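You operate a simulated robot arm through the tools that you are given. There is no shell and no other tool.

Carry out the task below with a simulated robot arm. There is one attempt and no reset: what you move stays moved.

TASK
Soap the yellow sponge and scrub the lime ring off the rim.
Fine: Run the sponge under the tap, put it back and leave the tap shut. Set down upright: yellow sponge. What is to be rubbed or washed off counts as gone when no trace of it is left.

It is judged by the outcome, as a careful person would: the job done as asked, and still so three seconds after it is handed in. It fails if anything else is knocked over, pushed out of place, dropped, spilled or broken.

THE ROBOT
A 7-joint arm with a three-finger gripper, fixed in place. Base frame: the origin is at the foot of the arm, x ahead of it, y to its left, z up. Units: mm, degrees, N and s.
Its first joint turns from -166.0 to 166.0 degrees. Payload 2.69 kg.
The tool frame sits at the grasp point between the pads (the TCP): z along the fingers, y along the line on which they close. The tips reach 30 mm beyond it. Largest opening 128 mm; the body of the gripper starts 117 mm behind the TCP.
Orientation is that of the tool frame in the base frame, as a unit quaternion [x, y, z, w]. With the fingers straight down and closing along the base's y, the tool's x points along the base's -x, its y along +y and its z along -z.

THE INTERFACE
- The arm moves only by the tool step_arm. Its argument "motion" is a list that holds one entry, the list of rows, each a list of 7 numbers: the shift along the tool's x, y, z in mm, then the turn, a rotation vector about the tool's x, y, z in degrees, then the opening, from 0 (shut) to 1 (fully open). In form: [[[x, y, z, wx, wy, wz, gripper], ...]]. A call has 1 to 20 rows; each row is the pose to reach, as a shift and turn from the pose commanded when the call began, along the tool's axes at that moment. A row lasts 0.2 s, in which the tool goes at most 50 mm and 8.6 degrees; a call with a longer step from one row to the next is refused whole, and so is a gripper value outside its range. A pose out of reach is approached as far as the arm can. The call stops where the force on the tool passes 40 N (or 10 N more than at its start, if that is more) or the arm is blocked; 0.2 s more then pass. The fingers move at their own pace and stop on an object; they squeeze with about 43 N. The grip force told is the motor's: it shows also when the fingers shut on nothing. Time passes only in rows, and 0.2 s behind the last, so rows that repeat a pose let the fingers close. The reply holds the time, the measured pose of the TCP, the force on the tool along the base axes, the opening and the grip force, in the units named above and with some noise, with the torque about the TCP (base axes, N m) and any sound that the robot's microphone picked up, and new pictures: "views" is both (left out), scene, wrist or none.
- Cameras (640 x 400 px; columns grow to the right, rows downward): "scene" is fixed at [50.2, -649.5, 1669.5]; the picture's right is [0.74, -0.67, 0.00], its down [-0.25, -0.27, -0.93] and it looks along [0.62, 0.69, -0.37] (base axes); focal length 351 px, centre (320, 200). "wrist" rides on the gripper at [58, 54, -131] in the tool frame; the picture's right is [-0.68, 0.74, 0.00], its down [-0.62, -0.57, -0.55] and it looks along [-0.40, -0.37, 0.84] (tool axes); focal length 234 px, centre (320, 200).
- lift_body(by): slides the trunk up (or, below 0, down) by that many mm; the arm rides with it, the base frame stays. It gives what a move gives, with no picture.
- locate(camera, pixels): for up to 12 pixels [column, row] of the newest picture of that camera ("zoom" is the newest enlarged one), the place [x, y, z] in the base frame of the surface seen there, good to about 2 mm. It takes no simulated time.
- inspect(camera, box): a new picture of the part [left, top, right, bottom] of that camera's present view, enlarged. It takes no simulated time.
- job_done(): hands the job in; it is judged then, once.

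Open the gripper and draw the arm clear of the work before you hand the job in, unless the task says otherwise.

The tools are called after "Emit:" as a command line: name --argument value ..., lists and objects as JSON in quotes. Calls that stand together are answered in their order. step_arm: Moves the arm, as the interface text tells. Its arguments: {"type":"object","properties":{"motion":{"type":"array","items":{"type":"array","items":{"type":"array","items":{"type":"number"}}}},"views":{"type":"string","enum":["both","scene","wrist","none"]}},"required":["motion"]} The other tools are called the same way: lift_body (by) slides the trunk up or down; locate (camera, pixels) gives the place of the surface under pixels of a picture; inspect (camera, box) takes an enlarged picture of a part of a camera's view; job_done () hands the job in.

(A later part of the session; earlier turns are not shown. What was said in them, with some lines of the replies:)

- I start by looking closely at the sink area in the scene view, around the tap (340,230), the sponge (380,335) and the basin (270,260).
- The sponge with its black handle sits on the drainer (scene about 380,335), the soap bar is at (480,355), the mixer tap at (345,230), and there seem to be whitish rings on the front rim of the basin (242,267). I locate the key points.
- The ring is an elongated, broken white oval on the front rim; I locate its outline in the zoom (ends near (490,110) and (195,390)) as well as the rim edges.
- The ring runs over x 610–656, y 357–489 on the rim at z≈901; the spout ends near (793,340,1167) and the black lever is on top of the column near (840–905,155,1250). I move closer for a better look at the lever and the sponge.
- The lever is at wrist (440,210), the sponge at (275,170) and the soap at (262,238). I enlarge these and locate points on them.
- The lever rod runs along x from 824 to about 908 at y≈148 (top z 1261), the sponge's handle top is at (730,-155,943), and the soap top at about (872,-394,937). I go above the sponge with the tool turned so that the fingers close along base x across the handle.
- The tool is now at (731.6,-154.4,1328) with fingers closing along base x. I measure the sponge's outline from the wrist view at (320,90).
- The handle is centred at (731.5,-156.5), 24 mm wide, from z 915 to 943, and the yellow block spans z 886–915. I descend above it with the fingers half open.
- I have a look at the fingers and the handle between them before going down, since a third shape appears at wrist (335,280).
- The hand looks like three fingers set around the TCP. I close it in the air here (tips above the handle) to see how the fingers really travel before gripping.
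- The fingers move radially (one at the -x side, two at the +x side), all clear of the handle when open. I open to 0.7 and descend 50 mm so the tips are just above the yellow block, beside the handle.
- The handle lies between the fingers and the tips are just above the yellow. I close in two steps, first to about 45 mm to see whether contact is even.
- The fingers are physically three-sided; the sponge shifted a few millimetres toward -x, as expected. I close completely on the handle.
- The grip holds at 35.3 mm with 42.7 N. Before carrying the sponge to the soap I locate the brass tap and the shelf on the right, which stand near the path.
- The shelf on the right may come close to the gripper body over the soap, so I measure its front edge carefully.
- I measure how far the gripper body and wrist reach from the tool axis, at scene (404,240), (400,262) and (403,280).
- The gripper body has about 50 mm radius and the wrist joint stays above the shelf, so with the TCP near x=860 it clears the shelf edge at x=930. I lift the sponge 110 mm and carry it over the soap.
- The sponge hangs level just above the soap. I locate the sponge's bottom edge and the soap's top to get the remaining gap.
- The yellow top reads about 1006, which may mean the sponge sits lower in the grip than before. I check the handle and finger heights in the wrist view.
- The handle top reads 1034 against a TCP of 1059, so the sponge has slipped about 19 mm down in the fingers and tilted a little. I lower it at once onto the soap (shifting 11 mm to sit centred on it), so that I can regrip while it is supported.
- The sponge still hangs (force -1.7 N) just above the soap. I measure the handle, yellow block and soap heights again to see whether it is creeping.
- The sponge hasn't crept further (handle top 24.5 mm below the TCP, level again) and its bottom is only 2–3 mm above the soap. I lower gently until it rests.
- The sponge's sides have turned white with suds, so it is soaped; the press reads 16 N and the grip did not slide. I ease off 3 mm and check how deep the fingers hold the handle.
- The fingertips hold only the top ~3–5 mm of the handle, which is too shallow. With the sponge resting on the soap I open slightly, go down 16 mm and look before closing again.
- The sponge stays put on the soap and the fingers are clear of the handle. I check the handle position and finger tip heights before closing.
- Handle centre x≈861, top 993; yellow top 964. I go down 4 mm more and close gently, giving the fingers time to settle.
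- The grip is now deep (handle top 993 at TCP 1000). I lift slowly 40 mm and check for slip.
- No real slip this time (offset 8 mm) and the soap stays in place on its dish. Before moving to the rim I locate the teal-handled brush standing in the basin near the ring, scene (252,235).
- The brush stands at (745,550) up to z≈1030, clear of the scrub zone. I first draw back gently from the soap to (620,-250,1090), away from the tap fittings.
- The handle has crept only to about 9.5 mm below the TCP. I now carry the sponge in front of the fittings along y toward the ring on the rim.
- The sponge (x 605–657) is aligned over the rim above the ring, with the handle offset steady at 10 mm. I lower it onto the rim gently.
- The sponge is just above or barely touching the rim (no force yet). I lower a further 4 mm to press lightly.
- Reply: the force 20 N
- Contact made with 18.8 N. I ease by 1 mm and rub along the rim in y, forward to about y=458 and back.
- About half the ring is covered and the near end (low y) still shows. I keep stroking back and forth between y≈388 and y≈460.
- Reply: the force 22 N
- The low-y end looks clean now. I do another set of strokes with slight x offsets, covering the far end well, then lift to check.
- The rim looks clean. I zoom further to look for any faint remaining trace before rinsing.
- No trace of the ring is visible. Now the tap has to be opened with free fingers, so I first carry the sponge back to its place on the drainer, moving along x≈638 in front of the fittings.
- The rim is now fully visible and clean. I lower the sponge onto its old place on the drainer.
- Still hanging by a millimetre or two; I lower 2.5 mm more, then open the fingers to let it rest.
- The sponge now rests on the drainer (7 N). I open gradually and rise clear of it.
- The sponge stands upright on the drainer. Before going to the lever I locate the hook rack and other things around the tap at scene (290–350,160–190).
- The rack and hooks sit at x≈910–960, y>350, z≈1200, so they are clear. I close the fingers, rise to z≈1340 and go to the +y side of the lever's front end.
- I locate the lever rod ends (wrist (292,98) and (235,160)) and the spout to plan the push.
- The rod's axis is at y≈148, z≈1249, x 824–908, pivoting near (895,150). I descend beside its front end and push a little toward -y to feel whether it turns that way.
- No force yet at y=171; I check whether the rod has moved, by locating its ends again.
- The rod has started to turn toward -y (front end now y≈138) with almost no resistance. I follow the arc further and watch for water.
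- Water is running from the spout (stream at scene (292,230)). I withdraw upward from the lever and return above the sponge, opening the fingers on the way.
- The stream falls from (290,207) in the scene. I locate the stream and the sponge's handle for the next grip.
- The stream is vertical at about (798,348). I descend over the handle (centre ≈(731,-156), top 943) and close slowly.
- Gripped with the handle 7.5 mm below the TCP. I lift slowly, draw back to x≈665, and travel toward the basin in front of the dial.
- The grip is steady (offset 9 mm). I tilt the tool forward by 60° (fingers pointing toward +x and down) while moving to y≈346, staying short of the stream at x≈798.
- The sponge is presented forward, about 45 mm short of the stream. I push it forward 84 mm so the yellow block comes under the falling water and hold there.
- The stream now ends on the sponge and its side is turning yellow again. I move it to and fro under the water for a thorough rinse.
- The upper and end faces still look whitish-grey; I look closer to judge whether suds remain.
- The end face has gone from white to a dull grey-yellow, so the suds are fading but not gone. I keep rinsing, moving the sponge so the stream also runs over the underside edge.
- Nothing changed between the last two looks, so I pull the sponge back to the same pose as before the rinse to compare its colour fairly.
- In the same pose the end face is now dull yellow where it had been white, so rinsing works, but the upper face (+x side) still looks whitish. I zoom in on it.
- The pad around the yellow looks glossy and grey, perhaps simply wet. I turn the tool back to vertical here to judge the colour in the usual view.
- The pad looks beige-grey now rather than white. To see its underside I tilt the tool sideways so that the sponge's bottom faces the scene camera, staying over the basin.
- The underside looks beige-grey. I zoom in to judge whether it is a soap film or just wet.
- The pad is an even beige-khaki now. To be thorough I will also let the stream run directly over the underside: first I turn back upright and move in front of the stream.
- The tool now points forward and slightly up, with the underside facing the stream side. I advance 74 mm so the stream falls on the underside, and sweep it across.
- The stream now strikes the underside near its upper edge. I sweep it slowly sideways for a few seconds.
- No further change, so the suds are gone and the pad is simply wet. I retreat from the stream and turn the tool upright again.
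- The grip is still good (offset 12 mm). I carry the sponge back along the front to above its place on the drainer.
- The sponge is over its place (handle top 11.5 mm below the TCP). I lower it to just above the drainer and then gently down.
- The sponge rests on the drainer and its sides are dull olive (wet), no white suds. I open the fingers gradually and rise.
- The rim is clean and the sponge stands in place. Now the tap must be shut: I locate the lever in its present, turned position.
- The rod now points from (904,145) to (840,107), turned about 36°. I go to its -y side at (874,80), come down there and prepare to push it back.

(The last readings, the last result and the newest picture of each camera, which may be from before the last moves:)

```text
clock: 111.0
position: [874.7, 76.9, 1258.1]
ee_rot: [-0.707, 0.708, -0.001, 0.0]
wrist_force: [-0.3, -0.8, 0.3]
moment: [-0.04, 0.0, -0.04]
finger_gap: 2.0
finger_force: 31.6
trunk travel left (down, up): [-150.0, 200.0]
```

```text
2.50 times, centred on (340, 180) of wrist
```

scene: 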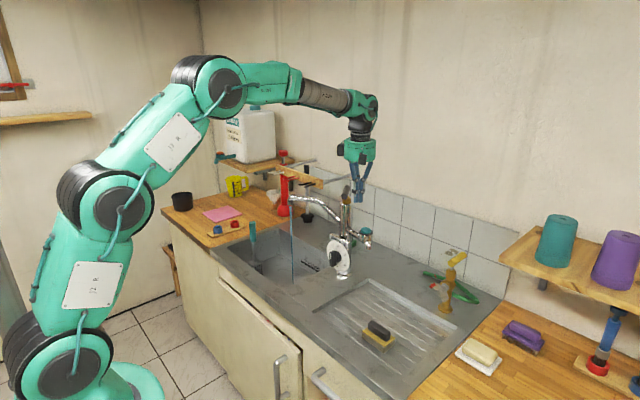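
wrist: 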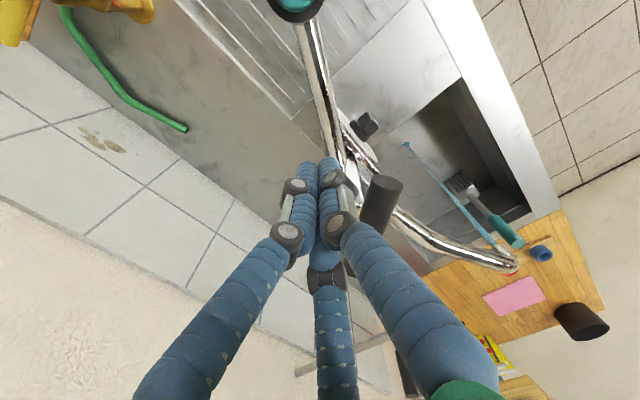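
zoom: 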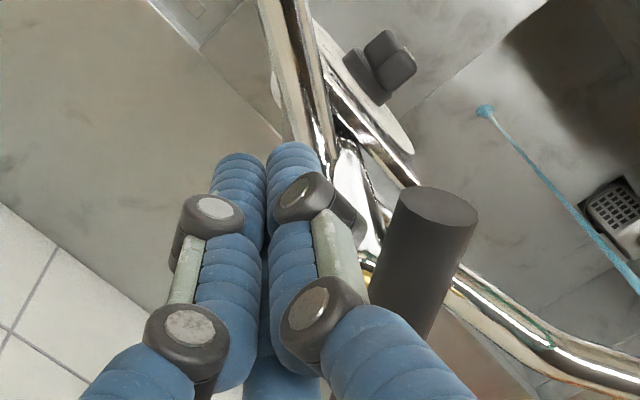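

The fingers stand on the -y side of the rod. I push it back along the arc toward its closed direction, stopping just short to check.

Emit:
step_arm --motion '[[[-8, 5, 0, 0, 0, 0, 0], [-15.1, 9.7, 0, 0, 0, 0, 0], [-17.5, 13.5, 0, 0, 0, 0, 0], [-19.6, 17.2, 0, 0, 0, 0, 0], [-22.3, 20.5, 0, 0, 0, 0, 0], [-25, 23.8, 0, 0, 0, 0, 0], [-28, 26.8, 0, 0, 0, 0, 0], [-31.3, 29.7, 0, 0, 0, 0, 0], [-34.5, 32, 0, 0, 0, 0, 0], [-37.4, 34.1, 0, 0, 0, 0, 0]]]' --views "both"

Emit:
inspect --camera "scene" --box '[270, 150, 398, 260]'

Emit:
inspect --camera "wrist" --box '[240, 100, 440, 260]'

```text
clock: 113.2
position: [841.6, 115.7, 1255.4]
ee_rot: [-0.707, 0.708, 0.0, 0.0]
wrist_force: [-0.1, 0.0, -0.2]
moment: [0.02, -0.01, 0.03]
finger_gap: 2.2
finger_force: 31.0
trunk travel left (down, up): [-150.0, 200.0]
```

scene: 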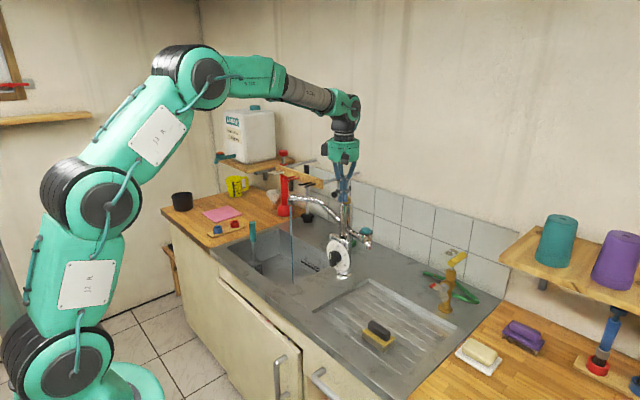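
wrist: 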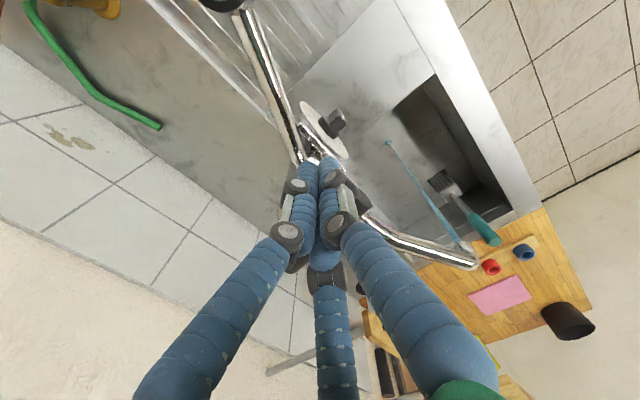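

```text
3.64 times, centred on (334, 205) of scene
```

zoom: 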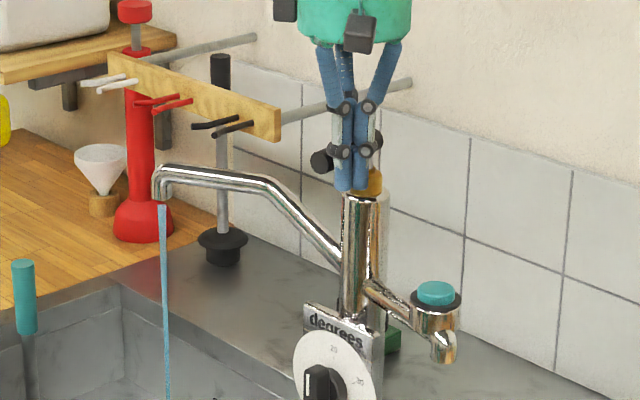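

```text
2.50 times, centred on (340, 180) of wrist
```

zoom: 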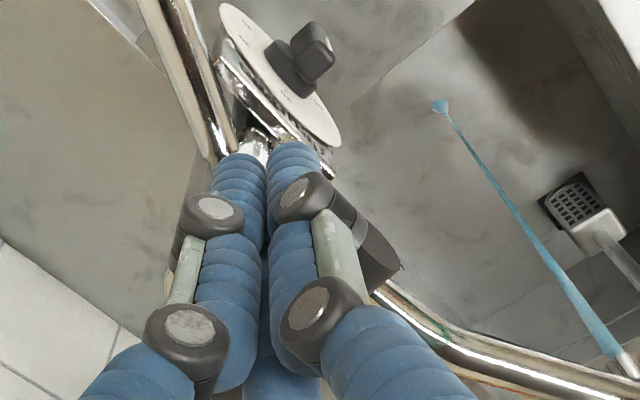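

Water still runs and there is no resistance yet. I push on in small steps, watching for the stop.

Emit:
step_arm --motion '[[[-1.7, 1.8, 0, 0, 0, 0, 0], [-3.3, 3.2, 0, 0, 0, 0, 0], [-5, 4, 0, 0, 0, 0, 0], [-6.5, 4.5, 0, 0, 0, 0, 0]]]' --views "both"

Emit:
inspect --camera "scene" --box '[270, 150, 398, 260]'

```text
clock: 114.2
position: [838.0, 122.3, 1256.3]
ee_rot: [-0.706, 0.708, 0.0, 0.0]
wrist_force: [-0.1, 0.4, -0.5]
moment: [0.0, -0.04, 0.03]
finger_gap: 2.1
finger_force: 31.3
trunk travel left (down, up): [-150.0, 200.0]
```

scene: 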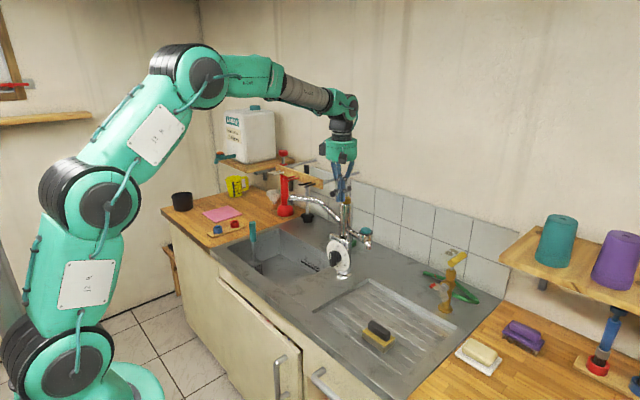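
wrist: 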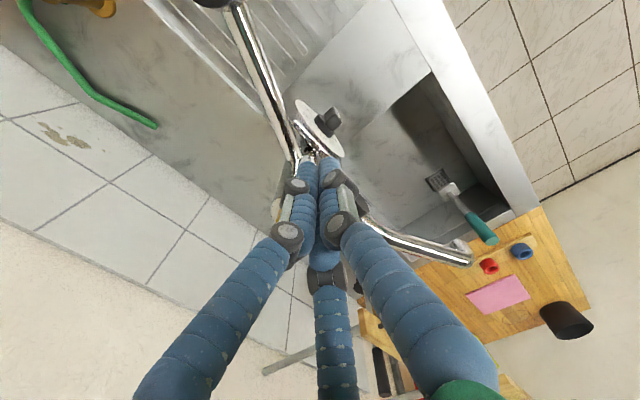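

```text
3.64 times, centred on (334, 205) of scene
```

zoom: 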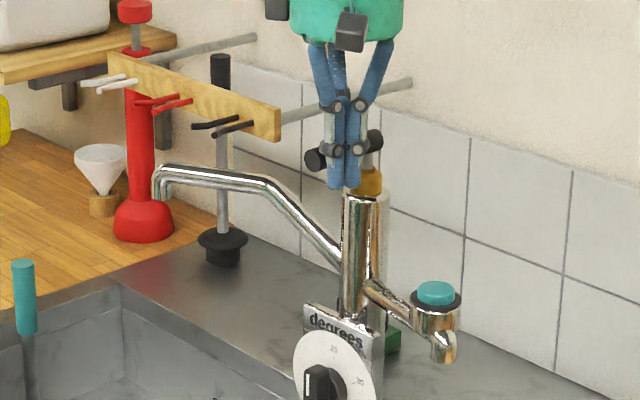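

The stream has stopped. I press a couple of millimetres more to feel the stop and make sure it is fully shut.

Emit:
step_arm --motion '[[[-1, 0.5, 0, 0, 0, 0, 0], [-2, 1, 0, 0, 0, 0, 0], [-3, 1, 0, 0, 0, 0, 0]]]' --views "both"

Emit:
inspect --camera "scene" --box '[270, 150, 398, 260]'

Emit:
locate --camera "scene" --pixels '[[331, 193], [333, 192], [345, 189], [346, 189], [347, 188]]'

```text
clock: 115.0
position: [836.7, 123.8, 1256.9]
ee_rot: [-0.707, 0.707, 0.0, 0.0]
wrist_force: [4.1, -10.2, 1.6]
moment: [-0.04, -0.02, -0.14]
finger_gap: 2.4
finger_force: 31.5
trunk travel left (down, up): [-150.0, 200.0]
```

scene: 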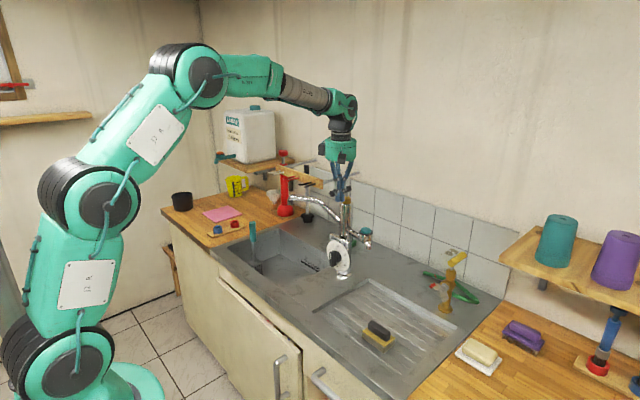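
wrist: 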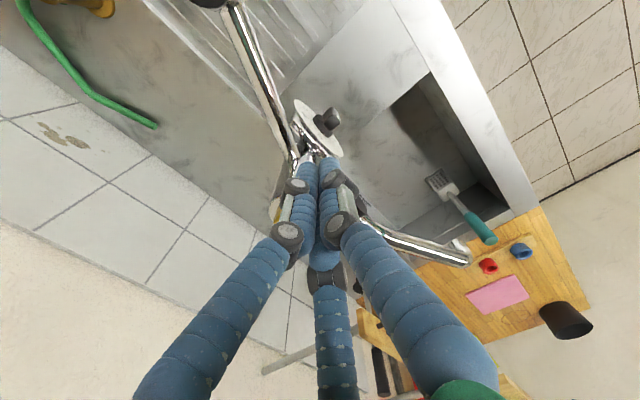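

```text
3.64 times, centred on (334, 205) of scene
```

zoom: 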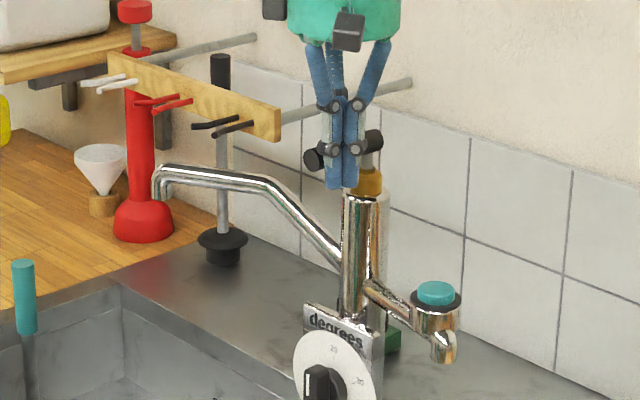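

```text
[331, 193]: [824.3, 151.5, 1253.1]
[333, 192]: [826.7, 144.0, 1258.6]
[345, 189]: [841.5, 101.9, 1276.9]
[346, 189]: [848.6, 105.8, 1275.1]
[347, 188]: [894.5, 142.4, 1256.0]
```

The lever is hard against its stop (10 N) and no water runs. I back off, rise, and draw the arm away from the work, opening the gripper.

Emit:
step_arm --motion '[[[5, -1, 0, 0, 0, 0, 0], [14, -2, 0, 0, 0, 0, 0], [16, -2, -30, 0, 0, 0, 0], [16, -2, -70, 0, 0, 0, 0], [16, -2, -110, 0, 0, 0, 0], [16, 30, -140, 0, 0, 0, 0], [16, 70, -150, 0, 0, 0, 0.2], [16, 110, -160, 0, 0, 0, 0.5], [16, 150, -170, 0, 0, 0, 0.8], [16, 190, -180, 0, 0, 0, 1], [16, 230, -190, 0, 0, 0, 1], [16, 260, -195, 0, 0, 0, 1], [16, 260, -195, 0, 0, 0, 1]]]' --views "both"

Emit:
inspect --camera "scene" --box '[270, 160, 398, 260]'

Emit:
inspect --camera "scene" --box '[340, 280, 440, 380]'

Emit:
inspect --camera "scene" --box '[205, 230, 301, 300]'

Emit:
inspect --camera "scene" --box '[440, 300, 560, 390]'

```text
clock: 117.8
position: [573.2, 109.3, 1447.7]
ee_rot: [0.707, -0.707, 0.0, 0.001]
wrist_force: [-1.0, -0.3, -0.3]
moment: [0.01, -0.06, 0.01]
finger_gap: 127.7
finger_force: 0.1
trunk travel left (down, up): [-150.0, 200.0]
```

scene: 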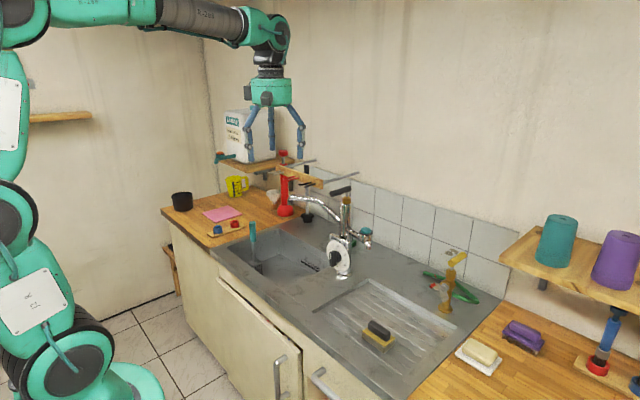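
wrist: 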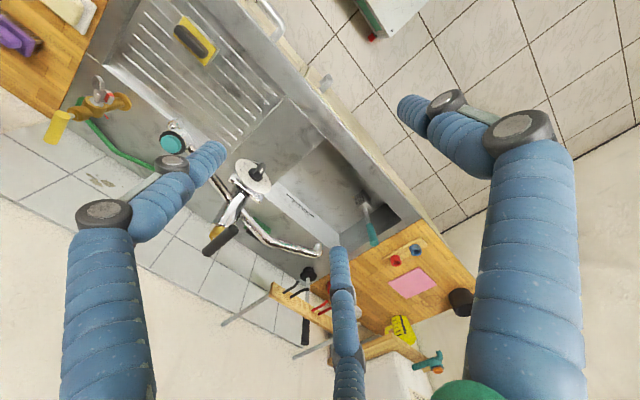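

```text
4.00 times, centred on (334, 210) of scene
```

zoom: 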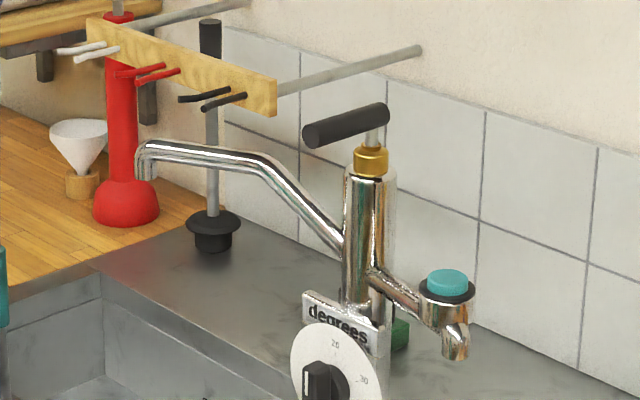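

```text
4.00 times, centred on (390, 330) of scene
```

zoom: 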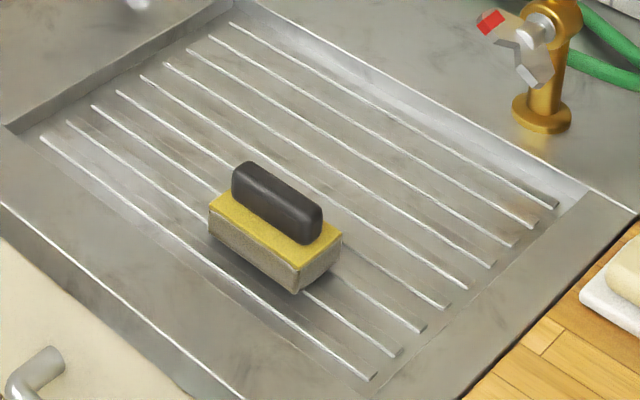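

```text
5.71 times, centred on (253, 265) of scene
```

zoom: 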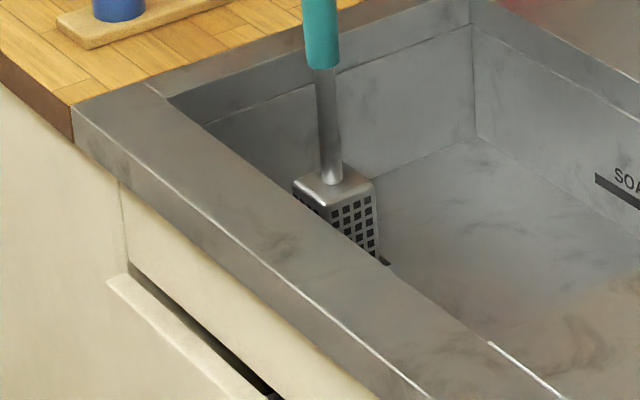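

```text
4.44 times, centred on (500, 345) of scene
```

zoom: 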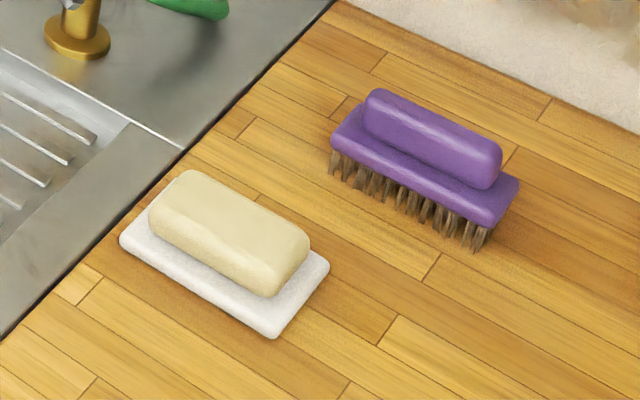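

The tap is shut, the lever is back at its old angle, the rim is clean and the soap lies on its dish. I take one last close look at the sponge for any remaining suds.

Emit:
inspect --camera "scene" --box '[358, 316, 398, 356]'

Emit:
inspect --camera "wrist" --box '[165, 5, 229, 75]'

Emit:
inspect --camera "wrist" --box '[320, 120, 440, 230]'

Emit:
locate --camera "scene" --pixels '[[380, 331], [372, 327], [388, 336], [385, 346], [364, 334], [395, 340], [470, 341], [496, 354], [490, 363], [457, 352], [489, 374]]'

```text
10.00 times, centred on (378, 336) of scene
```

zoom: 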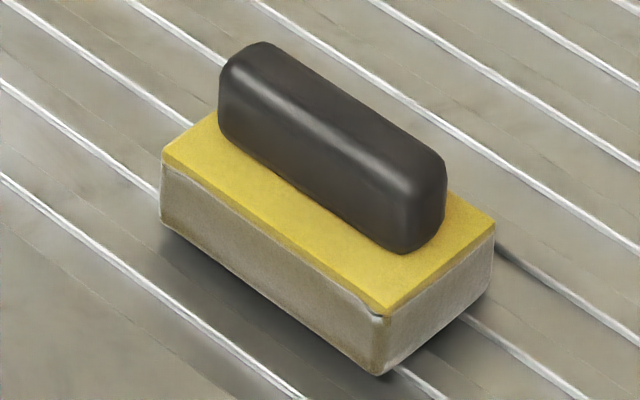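

```text
5.71 times, centred on (197, 40) of wrist
```

zoom: 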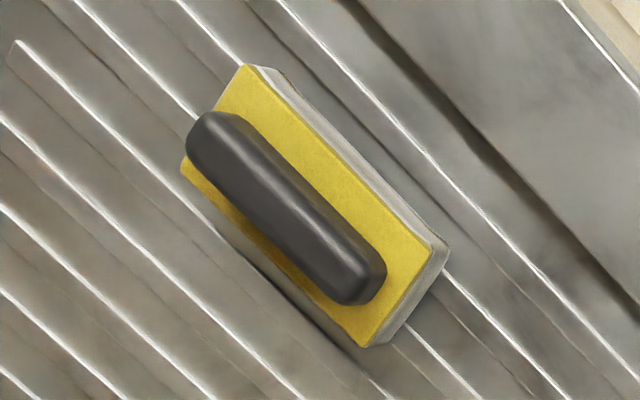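

```text
3.64 times, centred on (380, 175) of wrist
```

zoom: 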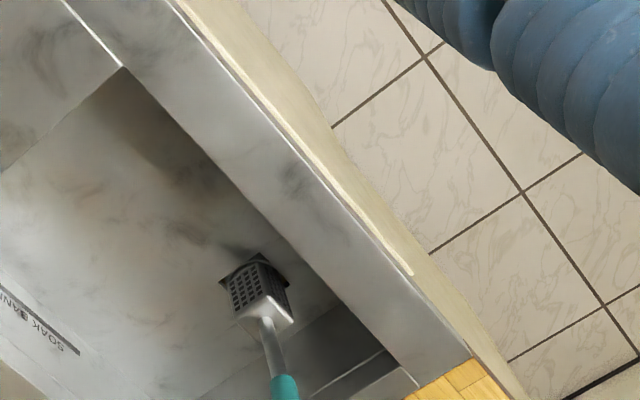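

```text
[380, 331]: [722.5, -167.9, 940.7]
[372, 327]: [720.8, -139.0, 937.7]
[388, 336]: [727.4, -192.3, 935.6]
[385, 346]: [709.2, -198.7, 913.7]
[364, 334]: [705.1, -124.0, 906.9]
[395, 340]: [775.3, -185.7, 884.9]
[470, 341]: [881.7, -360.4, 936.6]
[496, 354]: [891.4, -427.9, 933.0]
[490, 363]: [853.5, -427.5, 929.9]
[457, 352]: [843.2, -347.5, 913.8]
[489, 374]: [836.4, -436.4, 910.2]
```

The sponge stands upright in its old place, wet and without white suds. The tap is shut with its lever back at the stop, the rim shows no ring, and the soap has not moved. The gripper is open and the arm is clear, so I hand the job in.

Emit:
job_done

```text
The job is handed in.
```

I handed the job in. The lime ring is off the rim, and the sponge is rinsed and back upright in its place on the drainer.

- **Soaping:** Its sides turned white with suds when I pressed it on the soap bar. The bar stayed where it was on its dish.
- **Scrubbing:** I rubbed the whole ring with repeated strokes along the rim. No trace showed in the close-up views afterwards.
- **Rinsing:** I held it under the main spout for about 12 seconds, including its underside. The white suds went quickly, and the sides have since looked grey-khaki instead of bright yellow. I took that as wet, but I could not fully rule out a thin soap film.
- **Tap:** I pushed the lever back against its stop and the stream has ended.

On the first lift, the sponge slipped about 19 mm in the fingers. I rested it on the soap and took a deeper grip, and it was not dropped. Nothing else looked knocked or moved in the last pictures. The gripper is open and the arm is clear of the sink.
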